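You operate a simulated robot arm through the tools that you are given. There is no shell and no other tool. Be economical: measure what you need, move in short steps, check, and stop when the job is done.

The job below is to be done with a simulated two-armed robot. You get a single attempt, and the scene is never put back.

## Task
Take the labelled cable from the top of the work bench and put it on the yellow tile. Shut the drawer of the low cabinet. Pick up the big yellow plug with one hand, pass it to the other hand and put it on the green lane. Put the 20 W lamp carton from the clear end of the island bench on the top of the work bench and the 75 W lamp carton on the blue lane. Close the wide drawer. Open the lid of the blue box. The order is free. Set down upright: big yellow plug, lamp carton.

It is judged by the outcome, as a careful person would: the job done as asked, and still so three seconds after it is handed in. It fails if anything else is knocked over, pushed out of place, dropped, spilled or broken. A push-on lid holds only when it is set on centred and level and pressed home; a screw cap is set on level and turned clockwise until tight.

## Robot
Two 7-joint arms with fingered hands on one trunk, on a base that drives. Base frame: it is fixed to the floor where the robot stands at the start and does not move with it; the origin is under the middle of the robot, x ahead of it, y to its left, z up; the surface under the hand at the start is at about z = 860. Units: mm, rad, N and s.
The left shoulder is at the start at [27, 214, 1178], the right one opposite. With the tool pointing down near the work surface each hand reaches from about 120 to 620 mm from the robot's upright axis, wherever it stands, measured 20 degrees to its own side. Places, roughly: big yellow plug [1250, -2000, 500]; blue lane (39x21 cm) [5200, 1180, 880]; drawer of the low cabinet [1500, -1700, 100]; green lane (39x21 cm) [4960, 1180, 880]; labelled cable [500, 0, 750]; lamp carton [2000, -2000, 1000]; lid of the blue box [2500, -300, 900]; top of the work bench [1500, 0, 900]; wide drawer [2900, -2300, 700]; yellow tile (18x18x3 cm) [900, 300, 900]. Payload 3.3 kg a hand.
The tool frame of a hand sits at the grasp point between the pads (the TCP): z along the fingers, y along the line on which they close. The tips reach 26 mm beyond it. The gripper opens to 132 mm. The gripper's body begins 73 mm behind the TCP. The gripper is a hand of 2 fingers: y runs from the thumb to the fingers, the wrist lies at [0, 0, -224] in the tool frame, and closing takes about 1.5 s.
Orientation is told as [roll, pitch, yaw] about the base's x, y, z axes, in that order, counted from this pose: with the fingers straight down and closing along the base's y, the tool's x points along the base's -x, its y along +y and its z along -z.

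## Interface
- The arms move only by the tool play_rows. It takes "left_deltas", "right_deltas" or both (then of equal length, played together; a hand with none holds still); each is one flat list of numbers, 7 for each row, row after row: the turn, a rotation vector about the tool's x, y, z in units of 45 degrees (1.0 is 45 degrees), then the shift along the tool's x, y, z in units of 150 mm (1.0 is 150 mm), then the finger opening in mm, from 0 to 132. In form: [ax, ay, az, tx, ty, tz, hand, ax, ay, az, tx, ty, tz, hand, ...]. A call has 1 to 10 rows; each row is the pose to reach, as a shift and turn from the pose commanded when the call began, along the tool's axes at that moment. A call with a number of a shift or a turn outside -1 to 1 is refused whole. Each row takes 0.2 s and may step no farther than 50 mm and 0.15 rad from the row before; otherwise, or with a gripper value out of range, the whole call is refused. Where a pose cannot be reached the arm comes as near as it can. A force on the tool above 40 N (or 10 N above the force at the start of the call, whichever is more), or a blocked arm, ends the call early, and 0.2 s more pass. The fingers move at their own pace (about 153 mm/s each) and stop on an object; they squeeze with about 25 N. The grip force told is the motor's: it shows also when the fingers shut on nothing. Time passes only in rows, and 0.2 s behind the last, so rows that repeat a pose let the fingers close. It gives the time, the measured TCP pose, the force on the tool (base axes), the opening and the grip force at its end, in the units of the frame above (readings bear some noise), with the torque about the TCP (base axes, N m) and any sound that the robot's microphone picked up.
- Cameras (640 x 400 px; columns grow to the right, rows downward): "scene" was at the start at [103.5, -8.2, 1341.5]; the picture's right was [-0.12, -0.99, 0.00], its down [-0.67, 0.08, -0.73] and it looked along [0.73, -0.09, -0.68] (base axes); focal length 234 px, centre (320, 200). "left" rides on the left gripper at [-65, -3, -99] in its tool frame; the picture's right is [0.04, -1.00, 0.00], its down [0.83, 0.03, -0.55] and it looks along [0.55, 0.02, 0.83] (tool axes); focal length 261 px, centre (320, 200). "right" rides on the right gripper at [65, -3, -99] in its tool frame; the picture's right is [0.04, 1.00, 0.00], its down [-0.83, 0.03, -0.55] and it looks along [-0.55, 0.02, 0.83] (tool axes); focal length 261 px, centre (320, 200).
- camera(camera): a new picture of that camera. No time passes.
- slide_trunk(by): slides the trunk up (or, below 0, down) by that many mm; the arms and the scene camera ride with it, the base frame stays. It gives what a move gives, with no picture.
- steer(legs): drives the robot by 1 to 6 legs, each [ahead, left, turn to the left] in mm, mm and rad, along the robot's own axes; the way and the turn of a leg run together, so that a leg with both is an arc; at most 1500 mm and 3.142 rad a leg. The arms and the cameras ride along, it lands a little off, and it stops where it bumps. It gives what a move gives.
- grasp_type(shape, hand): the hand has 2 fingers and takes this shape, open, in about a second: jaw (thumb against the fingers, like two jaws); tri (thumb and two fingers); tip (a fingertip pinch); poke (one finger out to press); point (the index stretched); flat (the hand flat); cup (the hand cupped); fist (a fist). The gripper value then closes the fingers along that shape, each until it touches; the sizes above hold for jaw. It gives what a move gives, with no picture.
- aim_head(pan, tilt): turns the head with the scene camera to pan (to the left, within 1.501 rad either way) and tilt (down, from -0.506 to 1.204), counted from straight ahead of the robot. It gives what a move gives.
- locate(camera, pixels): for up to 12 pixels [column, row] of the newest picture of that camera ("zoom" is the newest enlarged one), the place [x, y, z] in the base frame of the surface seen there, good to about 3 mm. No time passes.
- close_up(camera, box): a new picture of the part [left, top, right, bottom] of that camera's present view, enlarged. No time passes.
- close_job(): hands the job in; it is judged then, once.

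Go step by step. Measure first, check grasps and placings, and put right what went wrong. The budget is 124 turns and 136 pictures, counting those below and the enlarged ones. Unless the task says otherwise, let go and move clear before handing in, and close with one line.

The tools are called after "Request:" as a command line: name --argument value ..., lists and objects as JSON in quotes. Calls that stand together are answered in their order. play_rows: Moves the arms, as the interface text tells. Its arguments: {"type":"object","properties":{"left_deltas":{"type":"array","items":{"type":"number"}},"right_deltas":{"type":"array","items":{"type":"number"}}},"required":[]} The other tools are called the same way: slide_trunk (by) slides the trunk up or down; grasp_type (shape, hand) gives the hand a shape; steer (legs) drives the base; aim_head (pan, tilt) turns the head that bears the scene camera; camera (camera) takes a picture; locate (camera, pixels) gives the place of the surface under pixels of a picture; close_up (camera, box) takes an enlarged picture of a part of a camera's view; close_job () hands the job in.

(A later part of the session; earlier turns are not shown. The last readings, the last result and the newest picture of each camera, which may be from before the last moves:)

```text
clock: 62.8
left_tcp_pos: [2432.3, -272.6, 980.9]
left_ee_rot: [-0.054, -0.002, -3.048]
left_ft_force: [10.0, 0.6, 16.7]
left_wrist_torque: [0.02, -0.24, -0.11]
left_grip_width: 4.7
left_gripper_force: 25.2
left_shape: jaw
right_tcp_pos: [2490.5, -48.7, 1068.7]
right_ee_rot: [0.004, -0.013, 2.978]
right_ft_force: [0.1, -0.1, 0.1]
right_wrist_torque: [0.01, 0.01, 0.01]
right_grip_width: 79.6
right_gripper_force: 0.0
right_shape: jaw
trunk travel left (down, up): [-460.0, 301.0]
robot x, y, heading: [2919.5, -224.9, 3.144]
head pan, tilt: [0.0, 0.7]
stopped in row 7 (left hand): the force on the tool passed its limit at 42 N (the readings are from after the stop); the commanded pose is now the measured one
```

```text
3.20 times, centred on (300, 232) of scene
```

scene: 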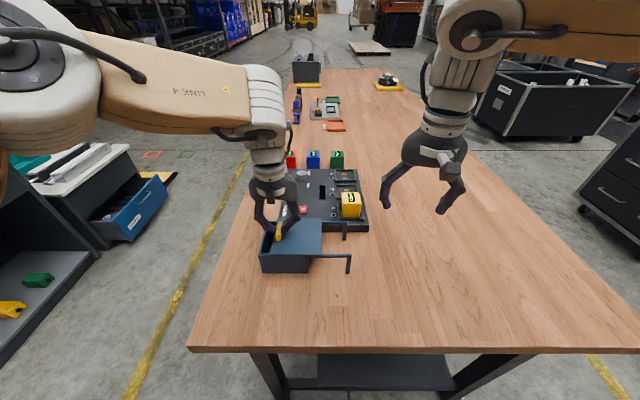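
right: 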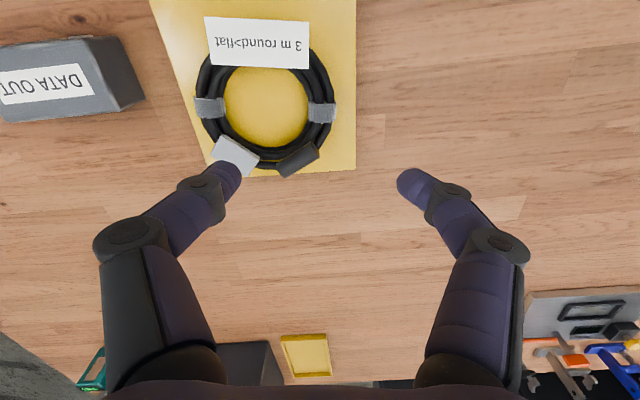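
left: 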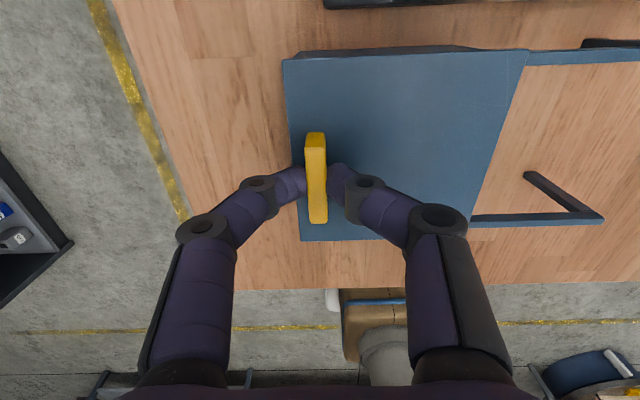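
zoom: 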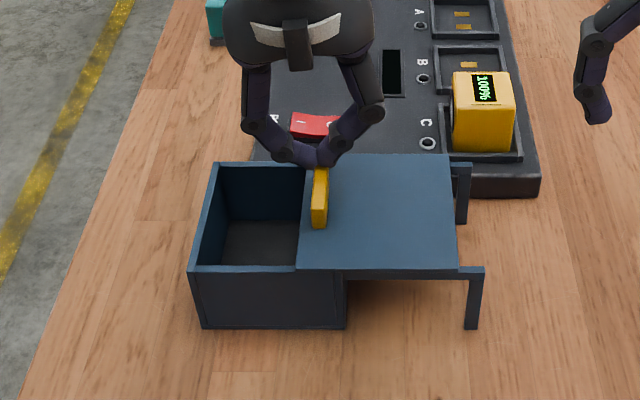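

The arm met its inward reach limit with the lid about three quarters open. I'll release, rise, and shift the base towards +y to finish it.

Request:
play_rows --left_deltas '[0, 0, 0, 0, 0, 0, 30, 0, 0, 0, 0, 0, 0, 40, 0, 0, 0, 0, 0, -0.2, 40, 0, 0, 0, 0, 0, -0.5, 40]'

Request:
steer --legs '[[0, -140, 0]]'

Request:
camera --camera "left"

```text
clock: 63.8
left_tcp_pos: [2424.8, -291.6, 1050.2]
left_ee_rot: [-0.068, 0.022, -3.009]
left_ft_force: [0.6, 0.6, -0.1]
left_wrist_torque: [-0.02, 0.01, 0.0]
left_grip_width: 39.6
left_gripper_force: 0.2
left_shape: jaw
right_tcp_pos: [2487.5, -50.6, 1067.7]
right_ee_rot: [0.003, -0.012, 2.978]
right_ft_force: [-0.2, 0.1, 0.5]
right_wrist_torque: [-0.02, 0.0, 0.0]
right_grip_width: 79.5
right_gripper_force: 0.0
right_shape: jaw
trunk travel left (down, up): [-460.0, 301.0]
robot x, y, heading: [2917.8, -221.7, 3.139]
head pan, tilt: [0.0, 0.7]
```

```text
clock: 65.2
left_tcp_pos: [2423.5, -147.8, 1055.6]
left_ee_rot: [-0.076, 0.012, -3.009]
left_ft_force: [-0.5, -0.8, -0.4]
left_wrist_torque: [-0.04, 0.01, 0.02]
left_grip_width: 39.8
left_gripper_force: 0.1
left_shape: jaw
right_tcp_pos: [2488.2, 92.6, 1068.0]
right_ee_rot: [0.005, -0.009, 2.979]
right_ft_force: [0.3, 0.6, -0.5]
right_wrist_torque: [-0.05, 0.01, -0.04]
right_grip_width: 79.7
right_gripper_force: 0.1
right_shape: jaw
trunk travel left (down, up): [-460.0, 301.0]
robot x, y, heading: [2922.3, -84.7, 3.14]
head pan, tilt: [0.0, 0.7]
```

```text
104 pictures are left
```

left: 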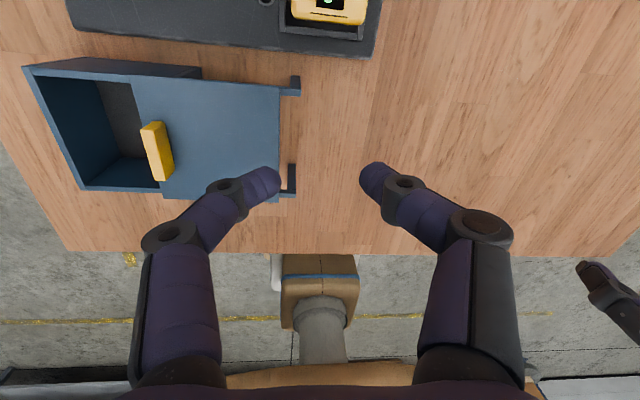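

The tab is at (157,150) now; I'll locate it.

Request:
locate --camera "left" --pixels '[[150, 127], [156, 150], [163, 175], [277, 140], [138, 110], [290, 90]]'

```text
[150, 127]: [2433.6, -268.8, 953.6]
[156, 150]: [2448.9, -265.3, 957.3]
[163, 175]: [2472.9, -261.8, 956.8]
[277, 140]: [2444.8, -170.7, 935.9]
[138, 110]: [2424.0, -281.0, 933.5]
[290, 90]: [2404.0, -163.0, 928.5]
```

The tab is at [2452, −266]. I'll bring the hand back level above it.

Request:
play_rows --left_deltas '[-0.03, 0, 0.05, 0.02, 0.21, 0.05, 40, -0.06, 0, 0.1, 0.04, 0.42, 0.1, 40, -0.09, -0.01, 0.168, 0.06, 0.63, 0.18, 40, -0.097, -0.015, 0.168, 0.08, 0.82, 0.26, 40, -0.097, -0.015, 0.168, 0.08, 0.82, 0.26, 40]'

```text
clock: 66.4
left_tcp_pos: [2451.1, -266.3, 1008.8]
left_ee_rot: [-0.003, -0.006, -3.14]
left_ft_force: [-0.1, -0.2, 0.6]
left_wrist_torque: [0.01, 0.05, -0.01]
left_grip_width: 39.6
left_gripper_force: 0.0
left_shape: jaw
right_tcp_pos: [2487.7, 91.6, 1069.1]
right_ee_rot: [0.005, -0.009, 2.978]
right_ft_force: [-0.4, 0.2, -0.6]
right_wrist_torque: [0.0, -0.04, -0.02]
right_grip_width: 79.6
right_gripper_force: 0.0
right_shape: jaw
trunk travel left (down, up): [-460.0, 301.0]
robot x, y, heading: [2921.4, -85.2, 3.139]
head pan, tilt: [0.0, 0.7]
```

The hand is level at [2451, −266, 1009]. Now down 40 mm, pinch, and pull gently towards +y to the stop.

Request:
play_rows --left_deltas '[0, 0, 0, 0, 0, 0.15, 40, 0, 0, 0, 0, 0, 0.27, 40, 0, 0, 0, 0, 0, 0.27, 0, 0, 0, 0, 0, 0, 0.27, 0, 0, 0, 0, 0, 0, 0.27, 0, 0, 0, 0, 0, -0.03, 0.27, 0, 0, 0, 0, 0, -0.06, 0.27, 0, 0, 0, 0, 0, -0.09, 0.27, 0, 0, 0, 0, 0, -0.12, 0.27, 0, 0, 0, 0, 0, -0.15, 0.27, 0]'

Request:
close_up --camera "scene" --box '[160, 150, 360, 275]'

```text
clock: 68.6
left_tcp_pos: [2451.0, -246.0, 968.2]
left_ee_rot: [-0.003, -0.005, -3.138]
left_ft_force: [-2.3, -7.9, -2.4]
left_wrist_torque: [-0.17, 0.06, -0.04]
left_grip_width: 4.2
left_gripper_force: 24.9
left_shape: jaw
right_tcp_pos: [2487.2, 90.0, 1069.4]
right_ee_rot: [0.002, -0.009, 2.978]
right_ft_force: [0.9, 0.2, 0.3]
right_wrist_torque: [0.01, 0.03, -0.02]
right_grip_width: 79.3
right_gripper_force: 0.1
right_shape: jaw
trunk travel left (down, up): [-460.0, 301.0]
robot x, y, heading: [2920.1, -86.0, 3.139]
head pan, tilt: [0.0, 0.7]
```

```text
3.20 times, centred on (260, 212) of scene
```

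zoom: 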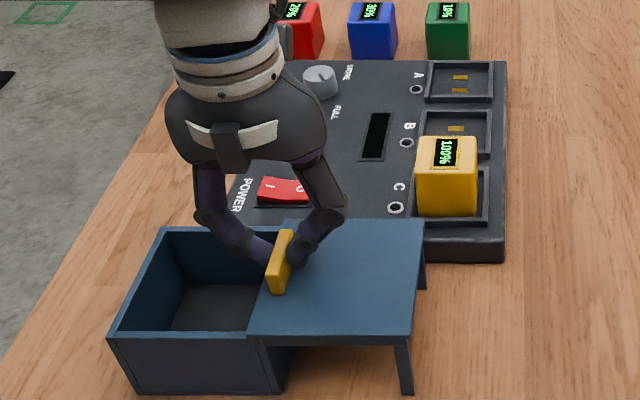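

The lid is at its stop (100 mm travel, box open). I'll release, rise, and drive down the aisle to see the island bench and low cabinet.

Request:
play_rows --left_deltas '[0, 0, 0, 0, 0, 0, 30, 0, 0, 0, 0, 0, 0, 40, 0, 0, 0, 0, 0, -0.2, 40, 0, 0, 0, 0, 0, -0.5, 40, 0, 0, 0, 0, 0, -0.8, 40, 0, 0, 0, 0, 0, -1, 40]'

Request:
steer --legs '[[0, 850, 0]]'

Request:
aim_head --pan 0.9 --tilt 0.5

Request:
camera --camera "scene"

```text
clock: 70.0
left_tcp_pos: [2453.0, -242.5, 1118.6]
left_ee_rot: [0.0, -0.006, -3.14]
left_ft_force: [-0.3, 0.3, -0.7]
left_wrist_torque: [0.02, 0.0, 0.01]
left_grip_width: 39.8
left_gripper_force: 0.1
left_shape: jaw
right_tcp_pos: [2487.5, 91.0, 1068.1]
right_ee_rot: [0.004, -0.007, 2.977]
right_ft_force: [-0.6, 0.2, -0.1]
right_wrist_torque: [-0.02, 0.01, 0.02]
right_grip_width: 79.2
right_gripper_force: 0.0
right_shape: jaw
trunk travel left (down, up): [-460.0, 301.0]
robot x, y, heading: [2920.6, -83.7, 3.136]
head pan, tilt: [0.0, 0.7]
```

```text
clock: 74.5
left_tcp_pos: [2454.6, -1088.9, 1117.2]
left_ee_rot: [-0.001, -0.005, -3.135]
left_ft_force: [0.0, 0.5, 0.2]
left_wrist_torque: [0.0, 0.02, 0.04]
left_grip_width: 39.7
left_gripper_force: 0.0
left_shape: jaw
right_tcp_pos: [2487.8, -753.7, 1067.6]
right_ee_rot: [0.003, -0.011, 2.984]
right_ft_force: [0.7, -0.6, 0.4]
right_wrist_torque: [0.0, -0.01, 0.03]
right_grip_width: 79.5
right_gripper_force: 0.1
right_shape: jaw
trunk travel left (down, up): [-460.0, 301.0]
robot x, y, heading: [2921.2, -923.3, -3.136]
head pan, tilt: [0.0, 0.7]
```

```text
clock: 75.7
left_tcp_pos: [2454.2, -1087.5, 1117.5]
left_ee_rot: [-0.002, -0.006, -3.135]
left_ft_force: [0.3, 0.4, -0.2]
left_wrist_torque: [0.0, 0.03, 0.0]
left_grip_width: 39.6
left_gripper_force: 0.1
left_shape: jaw
right_tcp_pos: [2489.0, -753.0, 1068.1]
right_ee_rot: [0.005, -0.009, 2.983]
right_ft_force: [0.1, -0.2, 0.3]
right_wrist_torque: [0.01, 0.0, 0.0]
right_grip_width: 79.5
right_gripper_force: 0.0
right_shape: jaw
trunk travel left (down, up): [-460.0, 301.0]
robot x, y, heading: [2922.6, -922.9, -3.139]
head pan, tilt: [0.901, 0.499]
```

```text
102 pictures are left
```

scene: 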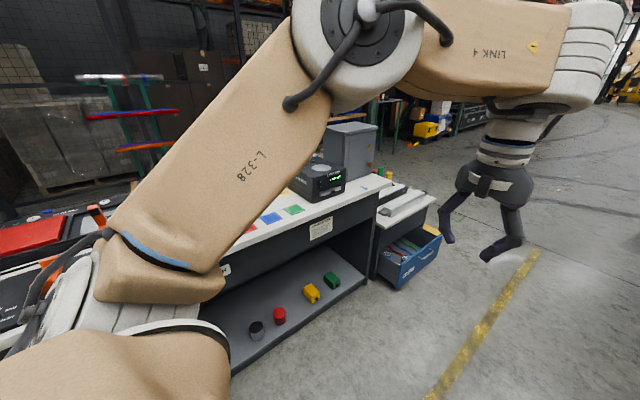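

The arm blocks the view of the island bench. I'll turn left to face it squarely.

Request:
steer --legs '[[300, 0, 0], [0, 0, 1.568]]'

Request:
aim_head --pan 0.0 --tilt 0.5

Request:
camera --camera "scene"

```text
clock: 81.5
left_tcp_pos: [2787.3, -1394.3, 1117.8]
left_ee_rot: [-0.001, -0.006, -1.554]
left_ft_force: [-0.2, 0.1, -0.3]
left_wrist_torque: [0.02, -0.03, -0.01]
left_grip_width: 39.8
left_gripper_force: 0.1
left_shape: jaw
right_tcp_pos: [2450.8, -1361.7, 1068.8]
right_ee_rot: [0.003, -0.009, -1.72]
right_ft_force: [0.2, 0.2, 1.3]
right_wrist_torque: [-0.02, 0.01, 0.01]
right_grip_width: 79.4
right_gripper_force: 0.0
right_shape: jaw
trunk travel left (down, up): [-460.0, 301.0]
robot x, y, heading: [2618.0, -928.6, -1.557]
head pan, tilt: [0.901, 0.499]
```

```text
clock: 82.7
left_tcp_pos: [2786.4, -1392.4, 1117.5]
left_ee_rot: [-0.001, -0.006, -1.555]
left_ft_force: [-0.1, 0.0, 1.1]
left_wrist_torque: [0.03, 0.0, 0.0]
left_grip_width: 39.9
left_gripper_force: 0.0
left_shape: jaw
right_tcp_pos: [2450.7, -1361.3, 1069.2]
right_ee_rot: [0.003, -0.007, -1.721]
right_ft_force: [-0.2, -0.2, -0.7]
right_wrist_torque: [-0.01, -0.03, 0.03]
right_grip_width: 79.3
right_gripper_force: 0.1
right_shape: jaw
trunk travel left (down, up): [-460.0, 301.0]
robot x, y, heading: [2617.1, -925.6, -1.555]
head pan, tilt: [0.0, 0.499]
```

```text
101 pictures are left
```

scene: 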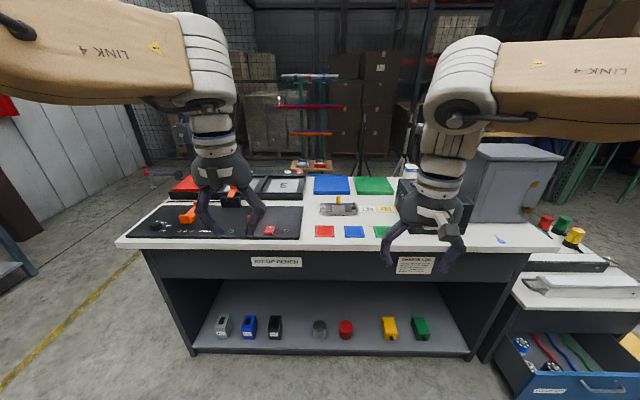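

I'll zoom on the right part of the island bench and on its left part, and locate the key features.

Request:
close_up --camera "scene" --box '[380, 130, 640, 293]'

Request:
close_up --camera "scene" --box '[110, 140, 420, 334]'

Request:
locate --camera "scene" --pixels '[[125, 243], [520, 250], [490, 160], [515, 210], [590, 390], [570, 240], [600, 265], [315, 180], [340, 278], [420, 180], [375, 185], [600, 290]]'

```text
2.45 times, centred on (510, 212) of scene
```

zoom: 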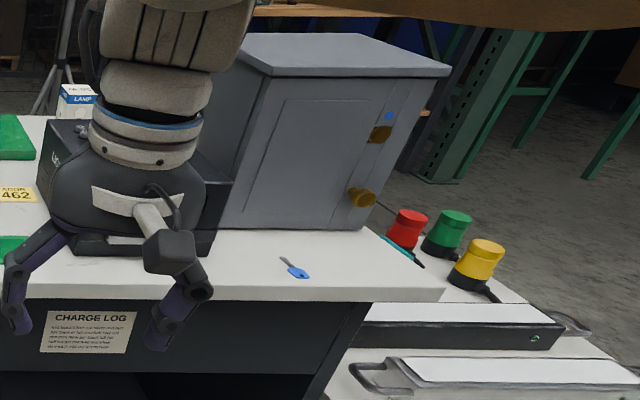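

```text
2.06 times, centred on (265, 237) of scene
```

zoom: 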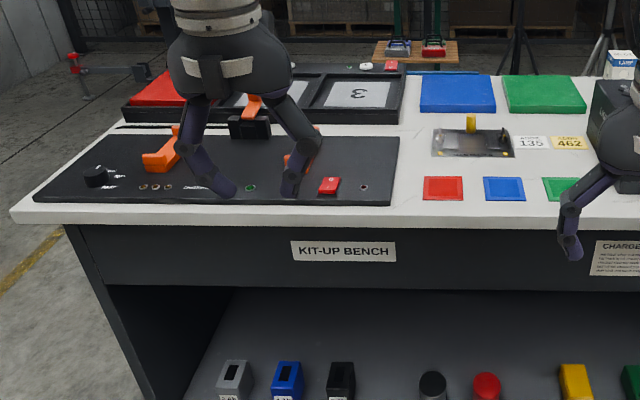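

```text
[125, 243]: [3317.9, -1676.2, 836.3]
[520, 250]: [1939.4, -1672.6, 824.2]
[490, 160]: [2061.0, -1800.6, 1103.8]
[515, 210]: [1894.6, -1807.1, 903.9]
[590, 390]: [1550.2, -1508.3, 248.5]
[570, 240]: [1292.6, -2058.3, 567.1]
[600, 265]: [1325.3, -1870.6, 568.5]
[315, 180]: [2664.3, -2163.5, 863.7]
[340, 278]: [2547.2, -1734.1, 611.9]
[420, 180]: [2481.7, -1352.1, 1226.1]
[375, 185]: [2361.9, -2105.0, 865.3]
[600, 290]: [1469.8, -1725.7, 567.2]
```

The lamp carton shows behind the charger at the far edge; the big yellow plug is at about (575,237) and the low drawer's open front at y≈−1508. I'll go to the low cabinet first.

Request:
steer --legs '[[0, -900, 0]]'

Request:
aim_head --pan -0.15 --tilt 0.85

Request:
camera --camera "scene"

```text
clock: 87.5
left_tcp_pos: [1889.1, -1407.2, 1118.1]
left_ee_rot: [-0.003, -0.006, -1.548]
left_ft_force: [0.5, 0.7, 0.3]
left_wrist_torque: [0.0, -0.04, 0.0]
left_grip_width: 39.8
left_gripper_force: 0.0
left_shape: jaw
right_tcp_pos: [1553.5, -1376.8, 1068.0]
right_ee_rot: [0.005, -0.009, -1.717]
right_ft_force: [-0.1, -0.3, 0.2]
right_wrist_torque: [0.04, 0.03, 0.0]
right_grip_width: 79.7
right_gripper_force: 0.0
right_shape: jaw
trunk travel left (down, up): [-460.0, 301.0]
robot x, y, heading: [1721.2, -947.2, -1.555]
head pan, tilt: [0.0, 0.499]
```

```text
clock: 88.3
left_tcp_pos: [1887.9, -1406.7, 1117.2]
left_ee_rot: [-0.001, -0.005, -1.55]
left_ft_force: [-0.8, 0.5, 0.2]
left_wrist_torque: [-0.03, 0.02, 0.0]
left_grip_width: 39.9
left_gripper_force: 0.2
left_shape: jaw
right_tcp_pos: [1553.6, -1378.1, 1067.3]
right_ee_rot: [0.004, -0.006, -1.716]
right_ft_force: [-0.8, 0.1, -0.1]
right_wrist_torque: [-0.02, 0.01, -0.01]
right_grip_width: 79.6
right_gripper_force: 0.0
right_shape: jaw
trunk travel left (down, up): [-460.0, 301.0]
robot x, y, heading: [1719.9, -942.4, -1.555]
head pan, tilt: [-0.15, 0.85]
```

```text
98 pictures are left
```

scene: 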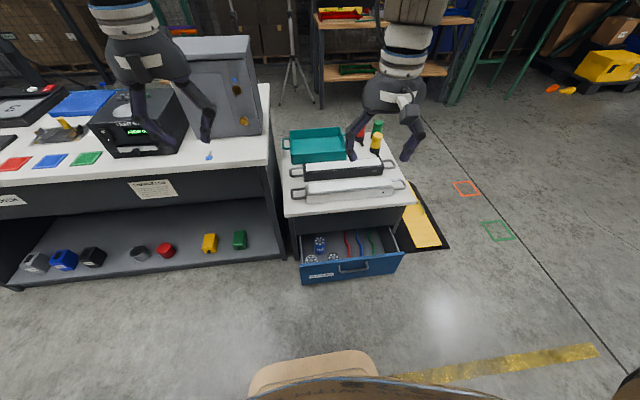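

The drawer front spans (300,272)–(402,258) with a handle at (353,267). I'll locate it, the cabinet face, and the plug.

Request:
locate --camera "scene" --pixels '[[303, 264], [401, 254], [353, 267], [304, 280], [398, 270], [292, 218], [410, 203], [376, 140], [340, 215], [376, 150], [290, 245], [380, 125]]'

Request:
close_up --camera "scene" --box '[270, 110, 430, 290]'

```text
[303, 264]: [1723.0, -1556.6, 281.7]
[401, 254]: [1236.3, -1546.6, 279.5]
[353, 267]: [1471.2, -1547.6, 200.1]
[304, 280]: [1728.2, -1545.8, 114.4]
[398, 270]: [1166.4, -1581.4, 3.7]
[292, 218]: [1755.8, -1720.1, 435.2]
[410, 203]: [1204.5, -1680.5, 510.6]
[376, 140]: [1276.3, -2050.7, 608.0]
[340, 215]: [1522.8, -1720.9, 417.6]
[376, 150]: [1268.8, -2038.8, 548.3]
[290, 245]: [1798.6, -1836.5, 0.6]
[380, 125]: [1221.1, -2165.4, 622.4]
```

```text
2.22 times, centred on (350, 200) of scene
```

zoom: 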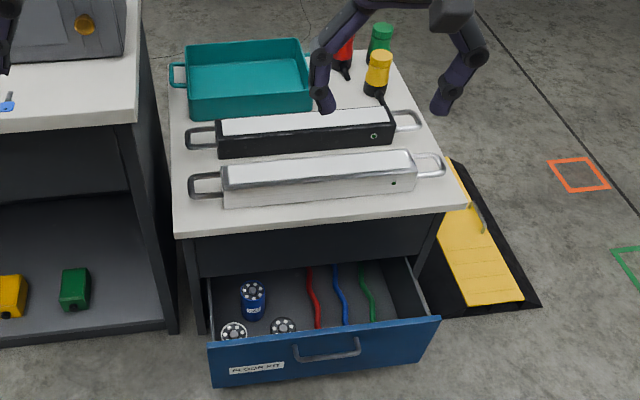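

The drawer front is at y≈−1550 (z 110–282) and must go in about 170 mm. I'll align in front of it, tilt the right hand 45° forward with fingers shut, and lower the trunk.

Request:
steer --legs '[[0, -75, 0]]'

Request:
play_rows --right_deltas '[0, -0.17, 0, 0, 0, 0, 40, 0, -0.34, 0, 0, 0, 0, 20, 0, -0.51, 0, 0, 0, 0, 0, 0, -0.68, 0, 0, 0, 0, 0, 0, -0.84, 0, 0, 0, 0, 0, 0, -1.0, 0, 0, 0, 0, 0, 0, -1.0, 0, 0, 0, 0, 0]'

Request:
slide_trunk --by -460

```text
clock: 89.3
left_tcp_pos: [1813.2, -1407.4, 1118.9]
left_ee_rot: [0.001, -0.005, -1.55]
left_ft_force: [-0.8, 0.0, 0.1]
left_wrist_torque: [-0.02, -0.03, -0.03]
left_grip_width: 39.8
left_gripper_force: 0.1
left_shape: jaw
right_tcp_pos: [1476.9, -1380.0, 1068.2]
right_ee_rot: [0.005, -0.008, -1.717]
right_ft_force: [-0.3, -0.6, -0.2]
right_wrist_torque: [-0.02, -0.01, -0.03]
right_grip_width: 79.7
right_gripper_force: 0.0
right_shape: jaw
trunk travel left (down, up): [-460.0, 301.0]
robot x, y, heading: [1644.2, -943.2, -1.551]
head pan, tilt: [-0.15, 0.85]
```

```text
clock: 91.0
left_tcp_pos: [1812.9, -1408.4, 1118.1]
left_ee_rot: [-0.002, -0.007, -1.55]
left_ft_force: [-0.2, 0.6, 0.4]
left_wrist_torque: [-0.04, -0.03, 0.01]
left_grip_width: 39.9
left_gripper_force: 0.0
left_shape: jaw
right_tcp_pos: [1476.2, -1379.3, 1067.6]
right_ee_rot: [0.007, -0.796, -1.722]
right_ft_force: [0.8, 0.9, 0.2]
right_wrist_torque: [0.03, 0.01, 0.03]
right_grip_width: 0.0
right_gripper_force: 25.6
right_shape: jaw
trunk travel left (down, up): [-460.0, 301.0]
robot x, y, heading: [1645.9, -941.6, -1.556]
head pan, tilt: [-0.15, 0.85]
```

```text
refused: -460 is not a number from -400 to 400
```

The tilt is right (fingers forward-down). I'll slide the trunk down 400 mm.

Request:
slide_trunk --by -400

Request:
aim_head --pan -0.15 --tilt 0.7

Request:
camera --camera "scene"

```text
clock: 94.8
left_tcp_pos: [1813.5, -1408.1, 716.3]
left_ee_rot: [-0.002, -0.007, -1.551]
left_ft_force: [0.2, 0.2, -0.3]
left_wrist_torque: [-0.01, 0.02, -0.01]
left_grip_width: 39.8
left_gripper_force: 0.0
left_shape: jaw
right_tcp_pos: [1479.3, -1381.1, 664.3]
right_ee_rot: [0.002, -0.778, -1.719]
right_ft_force: [0.2, -0.1, 0.1]
right_wrist_torque: [-0.02, -0.01, 0.04]
right_grip_width: 0.0
right_gripper_force: 25.2
right_shape: jaw
trunk travel left (down, up): [-60.0, 701.0]
robot x, y, heading: [1642.1, -945.3, -1.549]
head pan, tilt: [-0.15, 0.85]
```

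```text
clock: 95.5
left_tcp_pos: [1812.6, -1407.8, 716.5]
left_ee_rot: [-0.002, -0.004, -1.55]
left_ft_force: [-1.2, 0.0, -0.2]
left_wrist_torque: [0.0, 0.0, 0.01]
left_grip_width: 39.9
left_gripper_force: 0.0
left_shape: jaw
right_tcp_pos: [1478.6, -1380.6, 664.1]
right_ee_rot: [-0.001, -0.779, -1.716]
right_ft_force: [0.6, -0.2, 0.3]
right_wrist_torque: [-0.01, -0.01, -0.02]
right_grip_width: 0.0
right_gripper_force: 24.7
right_shape: jaw
trunk travel left (down, up): [-60.0, 701.0]
robot x, y, heading: [1645.4, -949.9, -1.555]
head pan, tilt: [-0.15, 0.7]
```

```text
96 pictures are left
```

scene: 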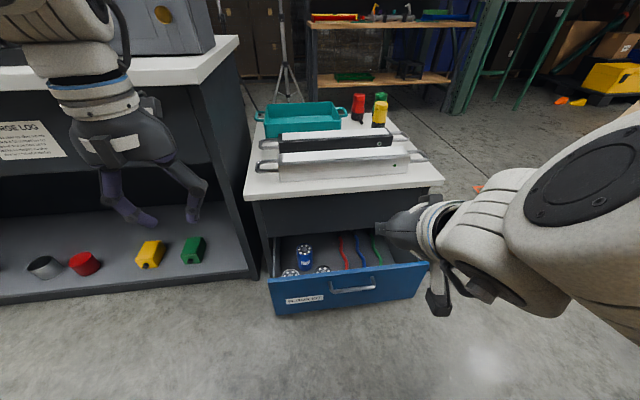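

Clear to lower. I'll slide the last 60 mm and lower the arm 200 mm in front of the drawer.

Request:
slide_trunk --by -60

Request:
play_rows --right_deltas '[0, 0, 0, 0.22, 0, 0.222, 0, 0, 0, 0, 0.44, 0, 0.444, 0, 0, 0, 0, 0.66, 0, 0.667, 0, 0, 0, 0, 0.88, 0, 0.89, 0, 0, 0, 0, 0.937, 0, 0.948, 0]'

Request:
play_rows --right_deltas '[0, 0, 0, 0.22, 0, 0.222, 0, 0, 0, 0, 0.44, 0, 0.444, 0, 0, 0, 0, 0.64, 0, 0.645, 0, 0, 0, 0, 0.64, 0, 0.645, 0]'

Request:
camera --camera "scene"

```text
clock: 96.5
left_tcp_pos: [1813.6, -1407.6, 656.9]
left_ee_rot: [-0.002, -0.005, -1.551]
left_ft_force: [-0.2, 0.1, -0.1]
left_wrist_torque: [-0.03, -0.01, -0.03]
left_grip_width: 40.0
left_gripper_force: 0.0
left_shape: jaw
right_tcp_pos: [1479.6, -1387.2, 577.7]
right_ee_rot: [-0.017, -0.704, -1.709]
right_ft_force: [-0.8, -0.6, -0.2]
right_wrist_torque: [-0.03, -0.03, 0.04]
right_grip_width: 0.0
right_gripper_force: 25.0
right_shape: jaw
trunk travel left (down, up): [0.0, 761.0]
robot x, y, heading: [1645.9, -944.0, -1.551]
head pan, tilt: [-0.15, 0.7]
```

```text
clock: 97.7
left_tcp_pos: [1812.9, -1408.2, 657.7]
left_ee_rot: [-0.002, -0.004, -1.55]
left_ft_force: [-0.3, -0.7, 0.4]
left_wrist_torque: [0.0, -0.02, 0.02]
left_grip_width: 39.4
left_gripper_force: 0.0
left_shape: jaw
right_tcp_pos: [1466.0, -1379.1, 378.8]
right_ee_rot: [-0.001, -0.704, -1.773]
right_ft_force: [-0.1, 0.1, -0.5]
right_wrist_torque: [-0.01, 0.0, 0.02]
right_grip_width: 0.2
right_gripper_force: 24.8
right_shape: jaw
right hand out of reach, approached as far as the arm can: row 1
trunk travel left (down, up): [0.0, 761.0]
robot x, y, heading: [1644.8, -940.7, -1.556]
head pan, tilt: [-0.15, 0.7]
```

```text
clock: 98.7
left_tcp_pos: [1813.0, -1406.6, 657.4]
left_ee_rot: [-0.002, -0.006, -1.55]
left_ft_force: [-0.1, 0.0, -0.2]
left_wrist_torque: [-0.01, 0.01, 0.0]
left_grip_width: 39.6
left_gripper_force: 0.0
left_shape: jaw
right_tcp_pos: [1478.5, -1361.1, 242.0]
right_ee_rot: [-0.019, -0.704, -1.702]
right_ft_force: [-0.3, -0.2, -0.3]
right_wrist_torque: [-0.01, -0.01, 0.0]
right_grip_width: 0.1
right_gripper_force: 25.4
right_shape: jaw
trunk travel left (down, up): [0.0, 761.0]
robot x, y, heading: [1644.4, -944.0, -1.557]
head pan, tilt: [-0.15, 0.7]
```

```text
95 pictures are left
```

scene: 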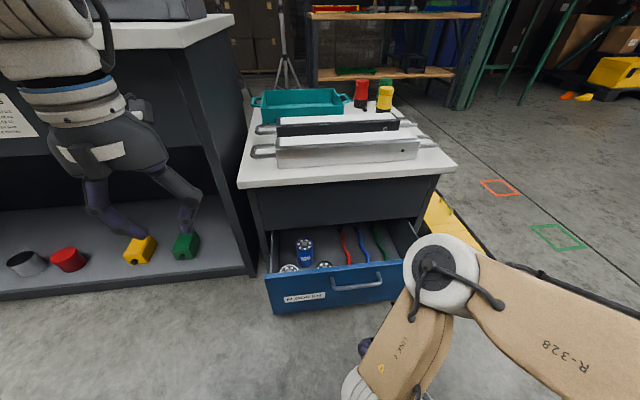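

The hand is low in front of the drawer. I'll check the handle height and where the elbow is.

Request:
locate --camera "scene" --pixels '[[356, 287], [332, 284], [380, 278], [340, 272], [440, 245], [420, 265], [362, 300], [475, 265]]'

Request:
camera --camera "right"

```text
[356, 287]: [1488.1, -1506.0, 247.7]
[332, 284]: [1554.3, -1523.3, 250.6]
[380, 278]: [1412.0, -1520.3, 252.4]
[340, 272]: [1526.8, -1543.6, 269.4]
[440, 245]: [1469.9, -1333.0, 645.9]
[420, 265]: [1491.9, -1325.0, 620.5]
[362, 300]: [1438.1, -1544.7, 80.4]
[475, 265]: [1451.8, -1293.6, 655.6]
```

```text
94 pictures are left
```

right: 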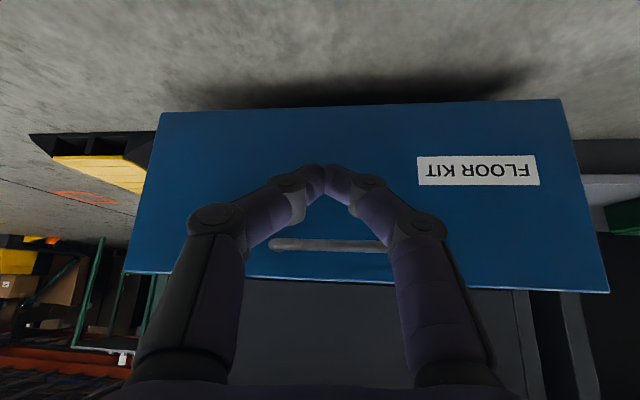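

The handle bar is at z≈248, protruding to y≈−1506. I'll push below it: lower the tips to z≈160, then drive 150 mm ahead.

Request:
play_rows --right_deltas '[0, 0, 0, 0.14, 0, 0.16, 0, 0, 0, 0, 0.267, 0, 0.315, 0, 0, 0, 0, 0.267, 0, 0.315, 0]'

Request:
steer --legs '[[145, 0, 0]]'

Request:
camera --camera "right"

```text
clock: 99.5
left_tcp_pos: [1813.3, -1407.2, 657.6]
left_ee_rot: [-0.001, -0.005, -1.55]
left_ft_force: [0.4, -0.4, 0.5]
left_wrist_torque: [-0.01, 0.03, -0.01]
left_grip_width: 39.7
left_gripper_force: 0.0
left_shape: jaw
right_tcp_pos: [1479.2, -1360.8, 180.2]
right_ee_rot: [-0.018, -0.704, -1.707]
right_ft_force: [-0.4, -0.8, -0.1]
right_wrist_torque: [0.01, 0.01, 0.0]
right_grip_width: 0.4
right_gripper_force: 25.2
right_shape: jaw
trunk travel left (down, up): [0.0, 761.0]
robot x, y, heading: [1647.9, -945.5, -1.552]
head pan, tilt: [-0.15, 0.7]
```

```text
clock: 100.8
left_tcp_pos: [1817.2, -1553.9, 658.0]
left_ee_rot: [-0.001, -0.004, -1.548]
left_ft_force: [-1.5, 0.2, -0.5]
left_wrist_torque: [-0.01, -0.01, -0.01]
left_grip_width: 39.9
left_gripper_force: 0.0
left_shape: jaw
right_tcp_pos: [1481.4, -1506.6, 180.4]
right_ee_rot: [-0.018, -0.703, -1.705]
right_ft_force: [0.2, -0.1, 0.2]
right_wrist_torque: [0.01, -0.02, 0.0]
right_grip_width: 0.0
right_gripper_force: 24.5
right_shape: jaw
trunk travel left (down, up): [0.0, 761.0]
robot x, y, heading: [1650.6, -1091.0, -1.548]
head pan, tilt: [-0.15, 0.7]
```

```text
93 pictures are left
```

right: 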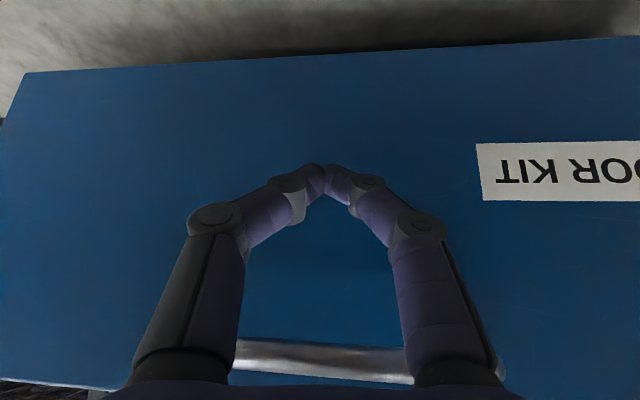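

The fingertips are about 25 mm from the drawer plate below the handle. Now I push 180 mm towards −y.

Request:
play_rows --right_deltas '[0, 0, 0, -0.151, 0.027, 0.128, 0, 0, 0, 0, -0.302, 0.054, 0.256, 0, 0, 0, 0, -0.453, 0.081, 0.384, 0, 0, 0, 0, -0.604, 0.108, 0.512, 0, 0, 0, 0, -0.755, 0.135, 0.64, 0, 0, 0, 0, -0.906, 0.162, 0.768, 0]'

Request:
camera --camera "scene"

```text
clock: 102.2
left_tcp_pos: [1817.4, -1553.0, 658.1]
left_ee_rot: [-0.002, -0.006, -1.548]
left_ft_force: [-0.1, 0.9, 0.2]
left_wrist_torque: [0.0, 0.0, 0.0]
left_grip_width: 39.9
left_gripper_force: 0.0
left_shape: jaw
right_tcp_pos: [1479.0, -1687.5, 180.7]
right_ee_rot: [-0.017, -0.703, -1.707]
right_ft_force: [-0.5, -1.0, 0.7]
right_wrist_torque: [0.02, -0.01, 0.01]
right_grip_width: 0.1
right_gripper_force: 25.3
right_shape: jaw
trunk travel left (down, up): [0.0, 761.0]
robot x, y, heading: [1646.3, -1091.8, -1.554]
head pan, tilt: [-0.15, 0.7]
```

```text
92 pictures are left
```

scene: 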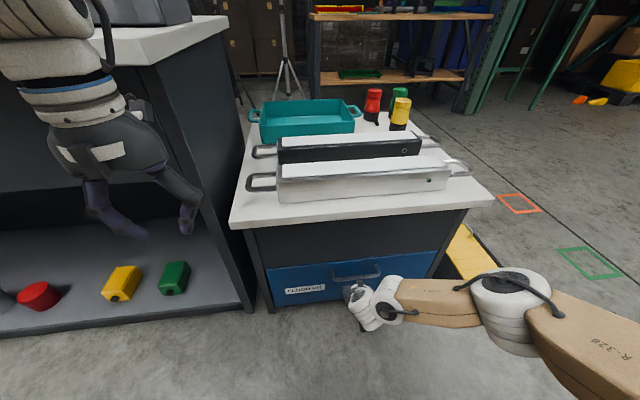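

The drawer moved in nearly flush. I'll keep pushing gently until I feel the stop.

Request:
play_rows --right_deltas '[0, 0, 0, -0.05, 0.009, 0.043, 0, 0, 0, 0, -0.1, 0.018, 0.085, 0, 0, 0, 0, -0.15, 0.027, 0.128, 0, 0, 0, 0, -0.2, 0.036, 0.17, 0]'

Request:
locate --camera "scene" --pixels '[[290, 275], [420, 262], [262, 290], [350, 235], [420, 280], [320, 290]]'

Request:
camera --camera "scene"

```text
clock: 102.9
left_tcp_pos: [1815.8, -1553.6, 657.6]
left_ee_rot: [-0.003, -0.005, -1.549]
left_ft_force: [-0.4, 0.2, 0.7]
left_wrist_torque: [0.03, -0.01, 0.0]
left_grip_width: 39.8
left_gripper_force: 0.0
left_shape: jaw
right_tcp_pos: [1481.1, -1700.9, 172.7]
right_ee_rot: [-0.023, -0.683, -1.691]
right_ft_force: [-0.5, 5.6, -0.4]
right_wrist_torque: [0.1, -0.03, -0.01]
right_grip_width: 0.2
right_gripper_force: 24.5
right_shape: jaw
trunk travel left (down, up): [0.0, 761.0]
robot x, y, heading: [1647.7, -1090.1, -1.549]
head pan, tilt: [-0.15, 0.7]
stopped in row 3 (right hand): the force on the tool passed its limit at 54 N (the readings are from after the stop); the commanded pose is now the measured one
```

```text
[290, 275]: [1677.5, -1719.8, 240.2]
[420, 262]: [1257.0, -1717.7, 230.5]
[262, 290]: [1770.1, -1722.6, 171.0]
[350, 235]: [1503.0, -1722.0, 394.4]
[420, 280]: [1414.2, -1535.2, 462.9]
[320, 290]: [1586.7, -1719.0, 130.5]
```

```text
91 pictures are left
```

scene: 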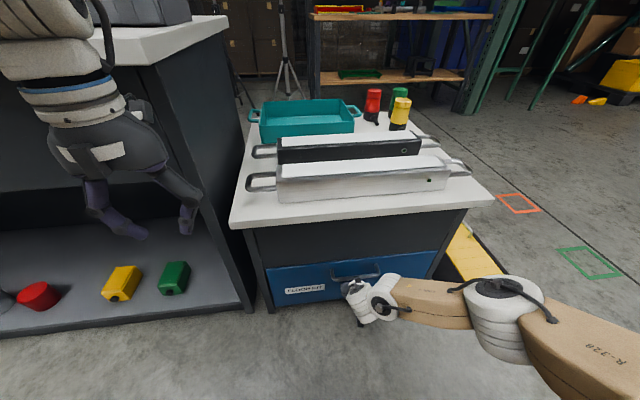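

The drawer front is flush with the frame (y≈−1719 vs −1722) and hits its stop. I'll retract the hand, back off and study the plug and the floor on the right.

Request:
play_rows --right_deltas '[0, 0, 0, 0.2, -0.03, -0.17, 0, 0, 0, 0, 0.4, -0.06, -0.34, 0, 0, 0, 0, 0.6, -0.1, -0.51, 0, 0, 0, 0, 0.8, -0.13, -0.68, 0, 0, 0, 0, 0.95, -0.15, -0.8, 0]'

Request:
steer --legs '[[-120, 0, 0]]'

Request:
slide_trunk --by 400

Request:
aim_head --pan -0.3 --tilt 0.55

Request:
camera --camera "scene"

```text
clock: 104.1
left_tcp_pos: [1816.6, -1553.1, 657.3]
left_ee_rot: [-0.001, -0.005, -1.549]
left_ft_force: [0.1, 0.2, 0.5]
left_wrist_torque: [0.01, 0.03, -0.01]
left_grip_width: 39.6
left_gripper_force: 0.0
left_shape: jaw
right_tcp_pos: [1483.6, -1514.8, 177.3]
right_ee_rot: [-0.023, -0.688, -1.691]
right_ft_force: [0.4, 0.3, 0.8]
right_wrist_torque: [0.0, 0.02, 0.02]
right_grip_width: 0.3
right_gripper_force: 24.9
right_shape: jaw
trunk travel left (down, up): [0.0, 761.0]
robot x, y, heading: [1647.3, -1090.9, -1.553]
head pan, tilt: [-0.15, 0.7]
```

```text
clock: 105.4
left_tcp_pos: [1813.0, -1433.4, 658.3]
left_ee_rot: [-0.002, -0.005, -1.55]
left_ft_force: [-0.7, -0.5, -0.5]
left_wrist_torque: [-0.01, 0.0, 0.04]
left_grip_width: 39.6
left_gripper_force: 0.1
left_shape: jaw
right_tcp_pos: [1481.3, -1394.0, 177.8]
right_ee_rot: [-0.024, -0.686, -1.693]
right_ft_force: [0.6, 0.3, -0.6]
right_wrist_torque: [0.0, 0.0, -0.01]
right_grip_width: 0.0
right_gripper_force: 24.8
right_shape: jaw
trunk travel left (down, up): [0.0, 761.0]
robot x, y, heading: [1643.8, -970.9, -1.553]
head pan, tilt: [-0.15, 0.7]
```

```text
clock: 109.2
left_tcp_pos: [1813.2, -1434.5, 1057.4]
left_ee_rot: [-0.001, -0.006, -1.548]
left_ft_force: [-0.5, -0.1, -0.2]
left_wrist_torque: [-0.01, -0.02, 0.01]
left_grip_width: 39.6
left_gripper_force: 0.0
left_shape: jaw
right_tcp_pos: [1481.0, -1393.5, 577.6]
right_ee_rot: [-0.025, -0.687, -1.694]
right_ft_force: [0.0, 0.3, -0.5]
right_wrist_torque: [0.03, -0.02, 0.0]
right_grip_width: 0.0
right_gripper_force: 25.1
right_shape: jaw
trunk travel left (down, up): [-400.0, 361.0]
robot x, y, heading: [1644.3, -970.1, -1.549]
head pan, tilt: [-0.15, 0.7]
```

```text
clock: 109.9
left_tcp_pos: [1814.2, -1433.1, 1057.2]
left_ee_rot: [-0.001, -0.006, -1.549]
left_ft_force: [0.7, 0.1, -0.6]
left_wrist_torque: [0.0, -0.01, -0.05]
left_grip_width: 39.7
left_gripper_force: 0.1
left_shape: jaw
right_tcp_pos: [1482.7, -1393.0, 577.4]
right_ee_rot: [-0.024, -0.687, -1.693]
right_ft_force: [0.3, -0.1, 0.5]
right_wrist_torque: [0.03, 0.0, 0.01]
right_grip_width: 0.0
right_gripper_force: 25.3
right_shape: jaw
trunk travel left (down, up): [-400.0, 361.0]
robot x, y, heading: [1646.3, -971.4, -1.55]
head pan, tilt: [-0.3, 0.55]
```

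```text
90 pictures are left
```

scene: 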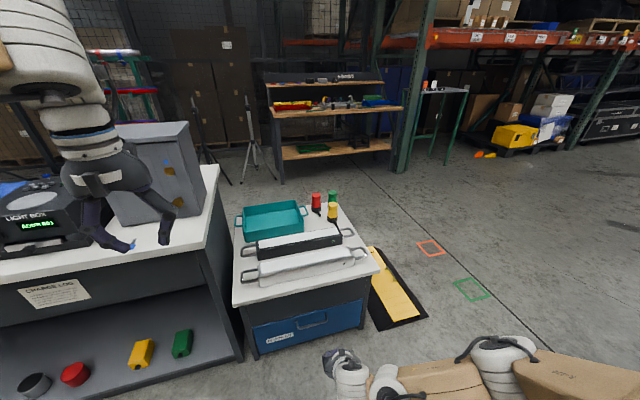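

Request:
close_up --camera "scene" --box '[220, 170, 440, 308]'

Request:
locate --camera "scene" --pixels '[[333, 206], [332, 219], [317, 200], [327, 196], [370, 250], [424, 318], [395, 262], [280, 180], [380, 148], [333, 245], [340, 205], [228, 175]]'

```text
2.90 times, centred on (330, 239) of scene
```

zoom: 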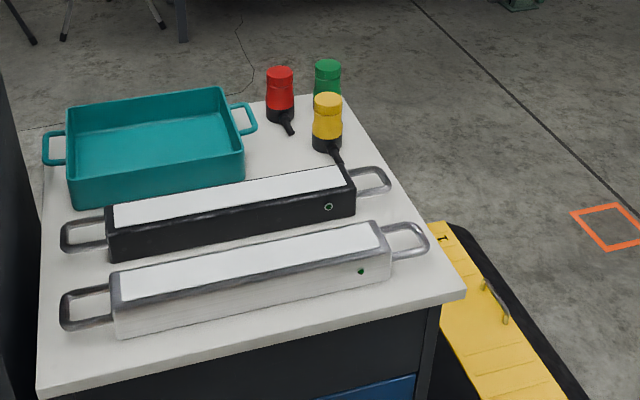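

```text
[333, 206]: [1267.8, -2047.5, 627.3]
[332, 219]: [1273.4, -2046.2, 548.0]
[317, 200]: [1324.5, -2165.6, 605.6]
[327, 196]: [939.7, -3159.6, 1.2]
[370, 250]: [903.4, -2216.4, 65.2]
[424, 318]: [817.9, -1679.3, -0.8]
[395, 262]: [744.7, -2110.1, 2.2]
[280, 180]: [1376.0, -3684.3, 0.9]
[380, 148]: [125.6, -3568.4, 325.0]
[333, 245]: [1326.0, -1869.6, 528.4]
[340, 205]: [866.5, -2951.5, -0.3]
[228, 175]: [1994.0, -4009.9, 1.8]
```

The yellow plug stands at about [1268, −2048], top ≈640, with red and green plugs behind it. It is best reached from the back aisle, where the lamp carton and wide drawer are too. I'll straighten the right hand and drive round the left of the low cabinet, keeping clear of the floor box (x 740–1100).

Request:
play_rows --right_deltas '[0, 0.175, 0, -0.16, 0, -0.196, 40, 0, 0.35, 0, -0.32, 0, -0.39, 60, 0, 0.525, 0, -0.48, 0, -0.588, 80, 0, 0.7, 0, -0.64, 0, -0.78, 80, 0, 0.875, 0, -0.8, 0, -0.98, 80, 0, 0.875, 0, -0.8, 0, -0.98, 80]'

Request:
steer --legs '[[0, -1380, 0], [1300, 0, 0], [550, 0, 0]]'

Request:
aim_head --pan 0.9 --tilt 0.45

Request:
camera --camera "scene"

```text
clock: 111.3
left_tcp_pos: [1813.0, -1433.0, 1058.1]
left_ee_rot: [-0.001, -0.005, -1.55]
left_ft_force: [0.1, -0.2, 0.6]
left_wrist_torque: [0.05, 0.01, 0.0]
left_grip_width: 39.9
left_gripper_force: 0.0
left_shape: jaw
right_tcp_pos: [1497.8, -1397.0, 735.6]
right_ee_rot: [-0.018, 0.0, -1.708]
right_ft_force: [0.2, -0.4, 0.1]
right_wrist_torque: [0.0, -0.04, -0.02]
right_grip_width: 79.7
right_gripper_force: 0.0
right_shape: jaw
right hand out of reach, approached as far as the arm can: row 5, 6
trunk travel left (down, up): [-400.0, 361.0]
robot x, y, heading: [1646.9, -967.8, -1.554]
head pan, tilt: [-0.3, 0.55]
```

```text
clock: 127.1
left_tcp_pos: [456.3, -3313.1, 1057.3]
left_ee_rot: [-0.002, -0.007, -1.561]
left_ft_force: [-0.7, 0.2, -0.9]
left_wrist_torque: [0.03, 0.01, 0.02]
left_grip_width: 39.8
left_gripper_force: 0.1
left_shape: jaw
right_tcp_pos: [139.1, -3274.8, 734.9]
right_ee_rot: [-0.018, 0.0, -1.719]
right_ft_force: [0.0, 1.2, -0.2]
right_wrist_torque: [0.01, 0.02, 0.02]
right_grip_width: 79.8
right_gripper_force: 0.0
right_shape: jaw
trunk travel left (down, up): [-400.0, 361.0]
robot x, y, heading: [290.3, -2849.1, -1.561]
head pan, tilt: [-0.3, 0.55]
```

```text
clock: 128.5
left_tcp_pos: [456.7, -3313.6, 1057.7]
left_ee_rot: [-0.002, -0.005, -1.56]
left_ft_force: [0.7, 0.3, -0.1]
left_wrist_torque: [0.03, 0.01, 0.0]
left_grip_width: 39.5
left_gripper_force: 0.1
left_shape: jaw
right_tcp_pos: [138.7, -3272.6, 735.4]
right_ee_rot: [-0.018, 0.0, -1.719]
right_ft_force: [-0.5, 0.2, 0.4]
right_wrist_torque: [-0.03, 0.01, -0.02]
right_grip_width: 79.8
right_gripper_force: 0.1
right_shape: jaw
trunk travel left (down, up): [-400.0, 361.0]
robot x, y, heading: [294.8, -2844.3, -1.554]
head pan, tilt: [0.901, 0.45]
```

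```text
88 pictures are left
```

scene: 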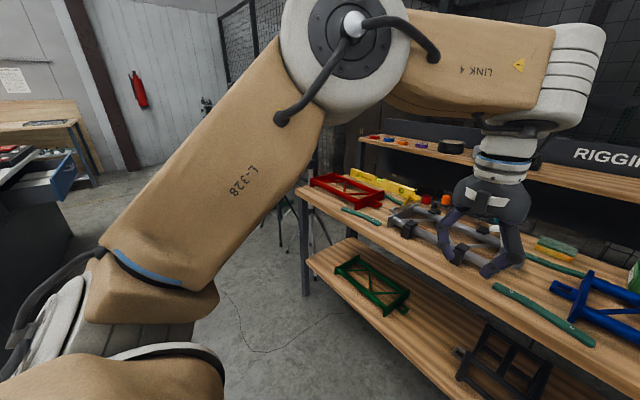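

The rigging shelf is near the left hand. I'll locate its edge (300,190) and the hand region before turning.

Request:
locate --camera "scene" --pixels '[[300, 190], [600, 365], [430, 145], [60, 190], [40, 125], [305, 290], [315, 265]]'

```text
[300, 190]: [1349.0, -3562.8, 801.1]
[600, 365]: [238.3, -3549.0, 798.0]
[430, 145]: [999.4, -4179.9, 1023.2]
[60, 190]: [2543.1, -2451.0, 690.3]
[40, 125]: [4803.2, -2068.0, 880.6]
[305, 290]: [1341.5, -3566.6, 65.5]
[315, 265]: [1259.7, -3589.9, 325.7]
```

The shelf front is at y≈−3560, so a turn in place is clear. I'll turn to face +y and strafe right to stand behind the low cabinet.

Request:
steer --legs '[[0, 0, 1.57], [0, 0, 1.56], [0, -1150, 0]]'

Request:
aim_head --pan 0.0 --tilt 0.6

Request:
camera --camera "scene"

Request:
aim_head --pan -0.9 --tilt 0.5

Request:
camera --camera "scene"

```text
clock: 141.9
left_tcp_pos: [1302.8, -2406.1, 1058.6]
left_ee_rot: [-0.002, -0.005, 1.546]
left_ft_force: [0.0, 0.7, 0.1]
left_wrist_torque: [0.0, 0.05, 0.0]
left_grip_width: 39.7
left_gripper_force: 0.0
left_shape: jaw
right_tcp_pos: [1618.0, -2454.8, 736.7]
right_ee_rot: [-0.016, -0.001, 1.388]
right_ft_force: [-0.5, -0.1, -0.7]
right_wrist_torque: [-0.01, -0.03, 0.02]
right_grip_width: 79.8
right_gripper_force: 0.0
right_shape: jaw
trunk travel left (down, up): [-400.0, 361.0]
robot x, y, heading: [1450.2, -2879.2, 1.545]
head pan, tilt: [0.901, 0.45]
```

```text
clock: 143.1
left_tcp_pos: [1302.9, -2406.5, 1058.0]
left_ee_rot: [-0.001, -0.006, 1.547]
left_ft_force: [-0.5, -0.4, 0.2]
left_wrist_torque: [0.0, 0.0, -0.02]
left_grip_width: 39.7
left_gripper_force: 0.0
left_shape: jaw
right_tcp_pos: [1618.9, -2455.8, 735.4]
right_ee_rot: [-0.018, 0.0, 1.388]
right_ft_force: [0.6, 0.3, 0.4]
right_wrist_torque: [0.02, -0.03, -0.03]
right_grip_width: 79.8
right_gripper_force: 0.1
right_shape: jaw
trunk travel left (down, up): [-400.0, 361.0]
robot x, y, heading: [1450.0, -2877.0, 1.548]
head pan, tilt: [0.0, 0.6]
```

```text
87 pictures are left
```

scene: 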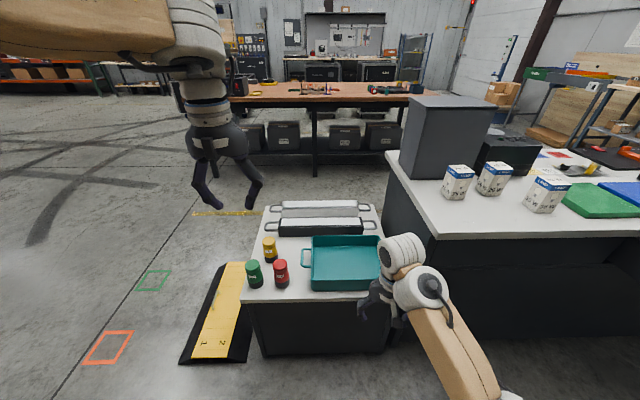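

```text
clock: 144.3
left_tcp_pos: [1303.8, -2406.6, 1058.1]
left_ee_rot: [-0.001, -0.005, 1.546]
left_ft_force: [0.1, 0.4, 0.3]
left_wrist_torque: [-0.01, -0.02, 0.02]
left_grip_width: 39.5
left_gripper_force: 0.0
left_shape: jaw
right_tcp_pos: [1619.4, -2455.5, 735.3]
right_ee_rot: [-0.018, -0.001, 1.388]
right_ft_force: [0.3, -0.5, 0.1]
right_wrist_torque: [0.04, 0.01, 0.0]
right_grip_width: 79.6
right_gripper_force: 0.0
right_shape: jaw
trunk travel left (down, up): [-400.0, 361.0]
robot x, y, heading: [1451.7, -2878.9, 1.545]
head pan, tilt: [-0.901, 0.499]
```

```text
86 pictures are left
```

scene: 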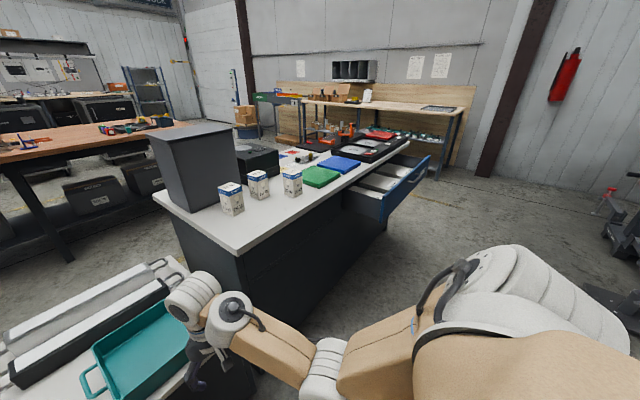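

Three lamp cartons stand at (231,198), (258,184), (292,182), and the wide drawer is open at (400,185). I'll read the cartons and locate everything.

Request:
close_up --camera "scene" --box '[205, 155, 325, 230]'

Request:
locate --camera "scene" --pixels '[[230, 187], [258, 173], [292, 172], [232, 213], [259, 198], [292, 195], [380, 205], [430, 162], [407, 186], [350, 205], [155, 195], [235, 250]]'

Request:
close_up --camera "scene" --box '[320, 130, 460, 230]'

```text
5.33 times, centred on (265, 192) of scene
```

zoom: 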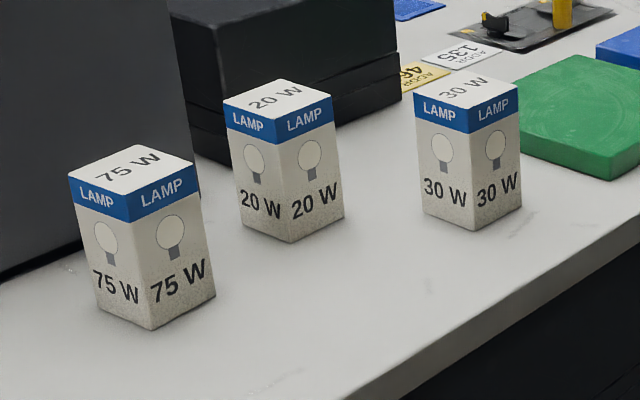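

```text
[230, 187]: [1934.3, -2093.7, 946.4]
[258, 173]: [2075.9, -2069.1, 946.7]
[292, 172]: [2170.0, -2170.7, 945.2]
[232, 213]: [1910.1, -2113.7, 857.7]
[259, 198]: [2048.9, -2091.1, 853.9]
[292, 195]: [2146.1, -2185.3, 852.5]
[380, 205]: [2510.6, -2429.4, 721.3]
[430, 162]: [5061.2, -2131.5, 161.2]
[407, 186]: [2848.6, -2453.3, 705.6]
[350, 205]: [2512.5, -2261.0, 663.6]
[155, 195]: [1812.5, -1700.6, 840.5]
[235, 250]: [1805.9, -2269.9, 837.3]
```

```text
4.00 times, centred on (390, 180) of scene
```

zoom: 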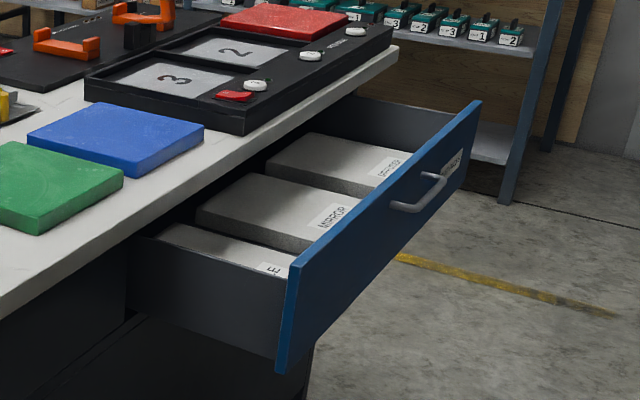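

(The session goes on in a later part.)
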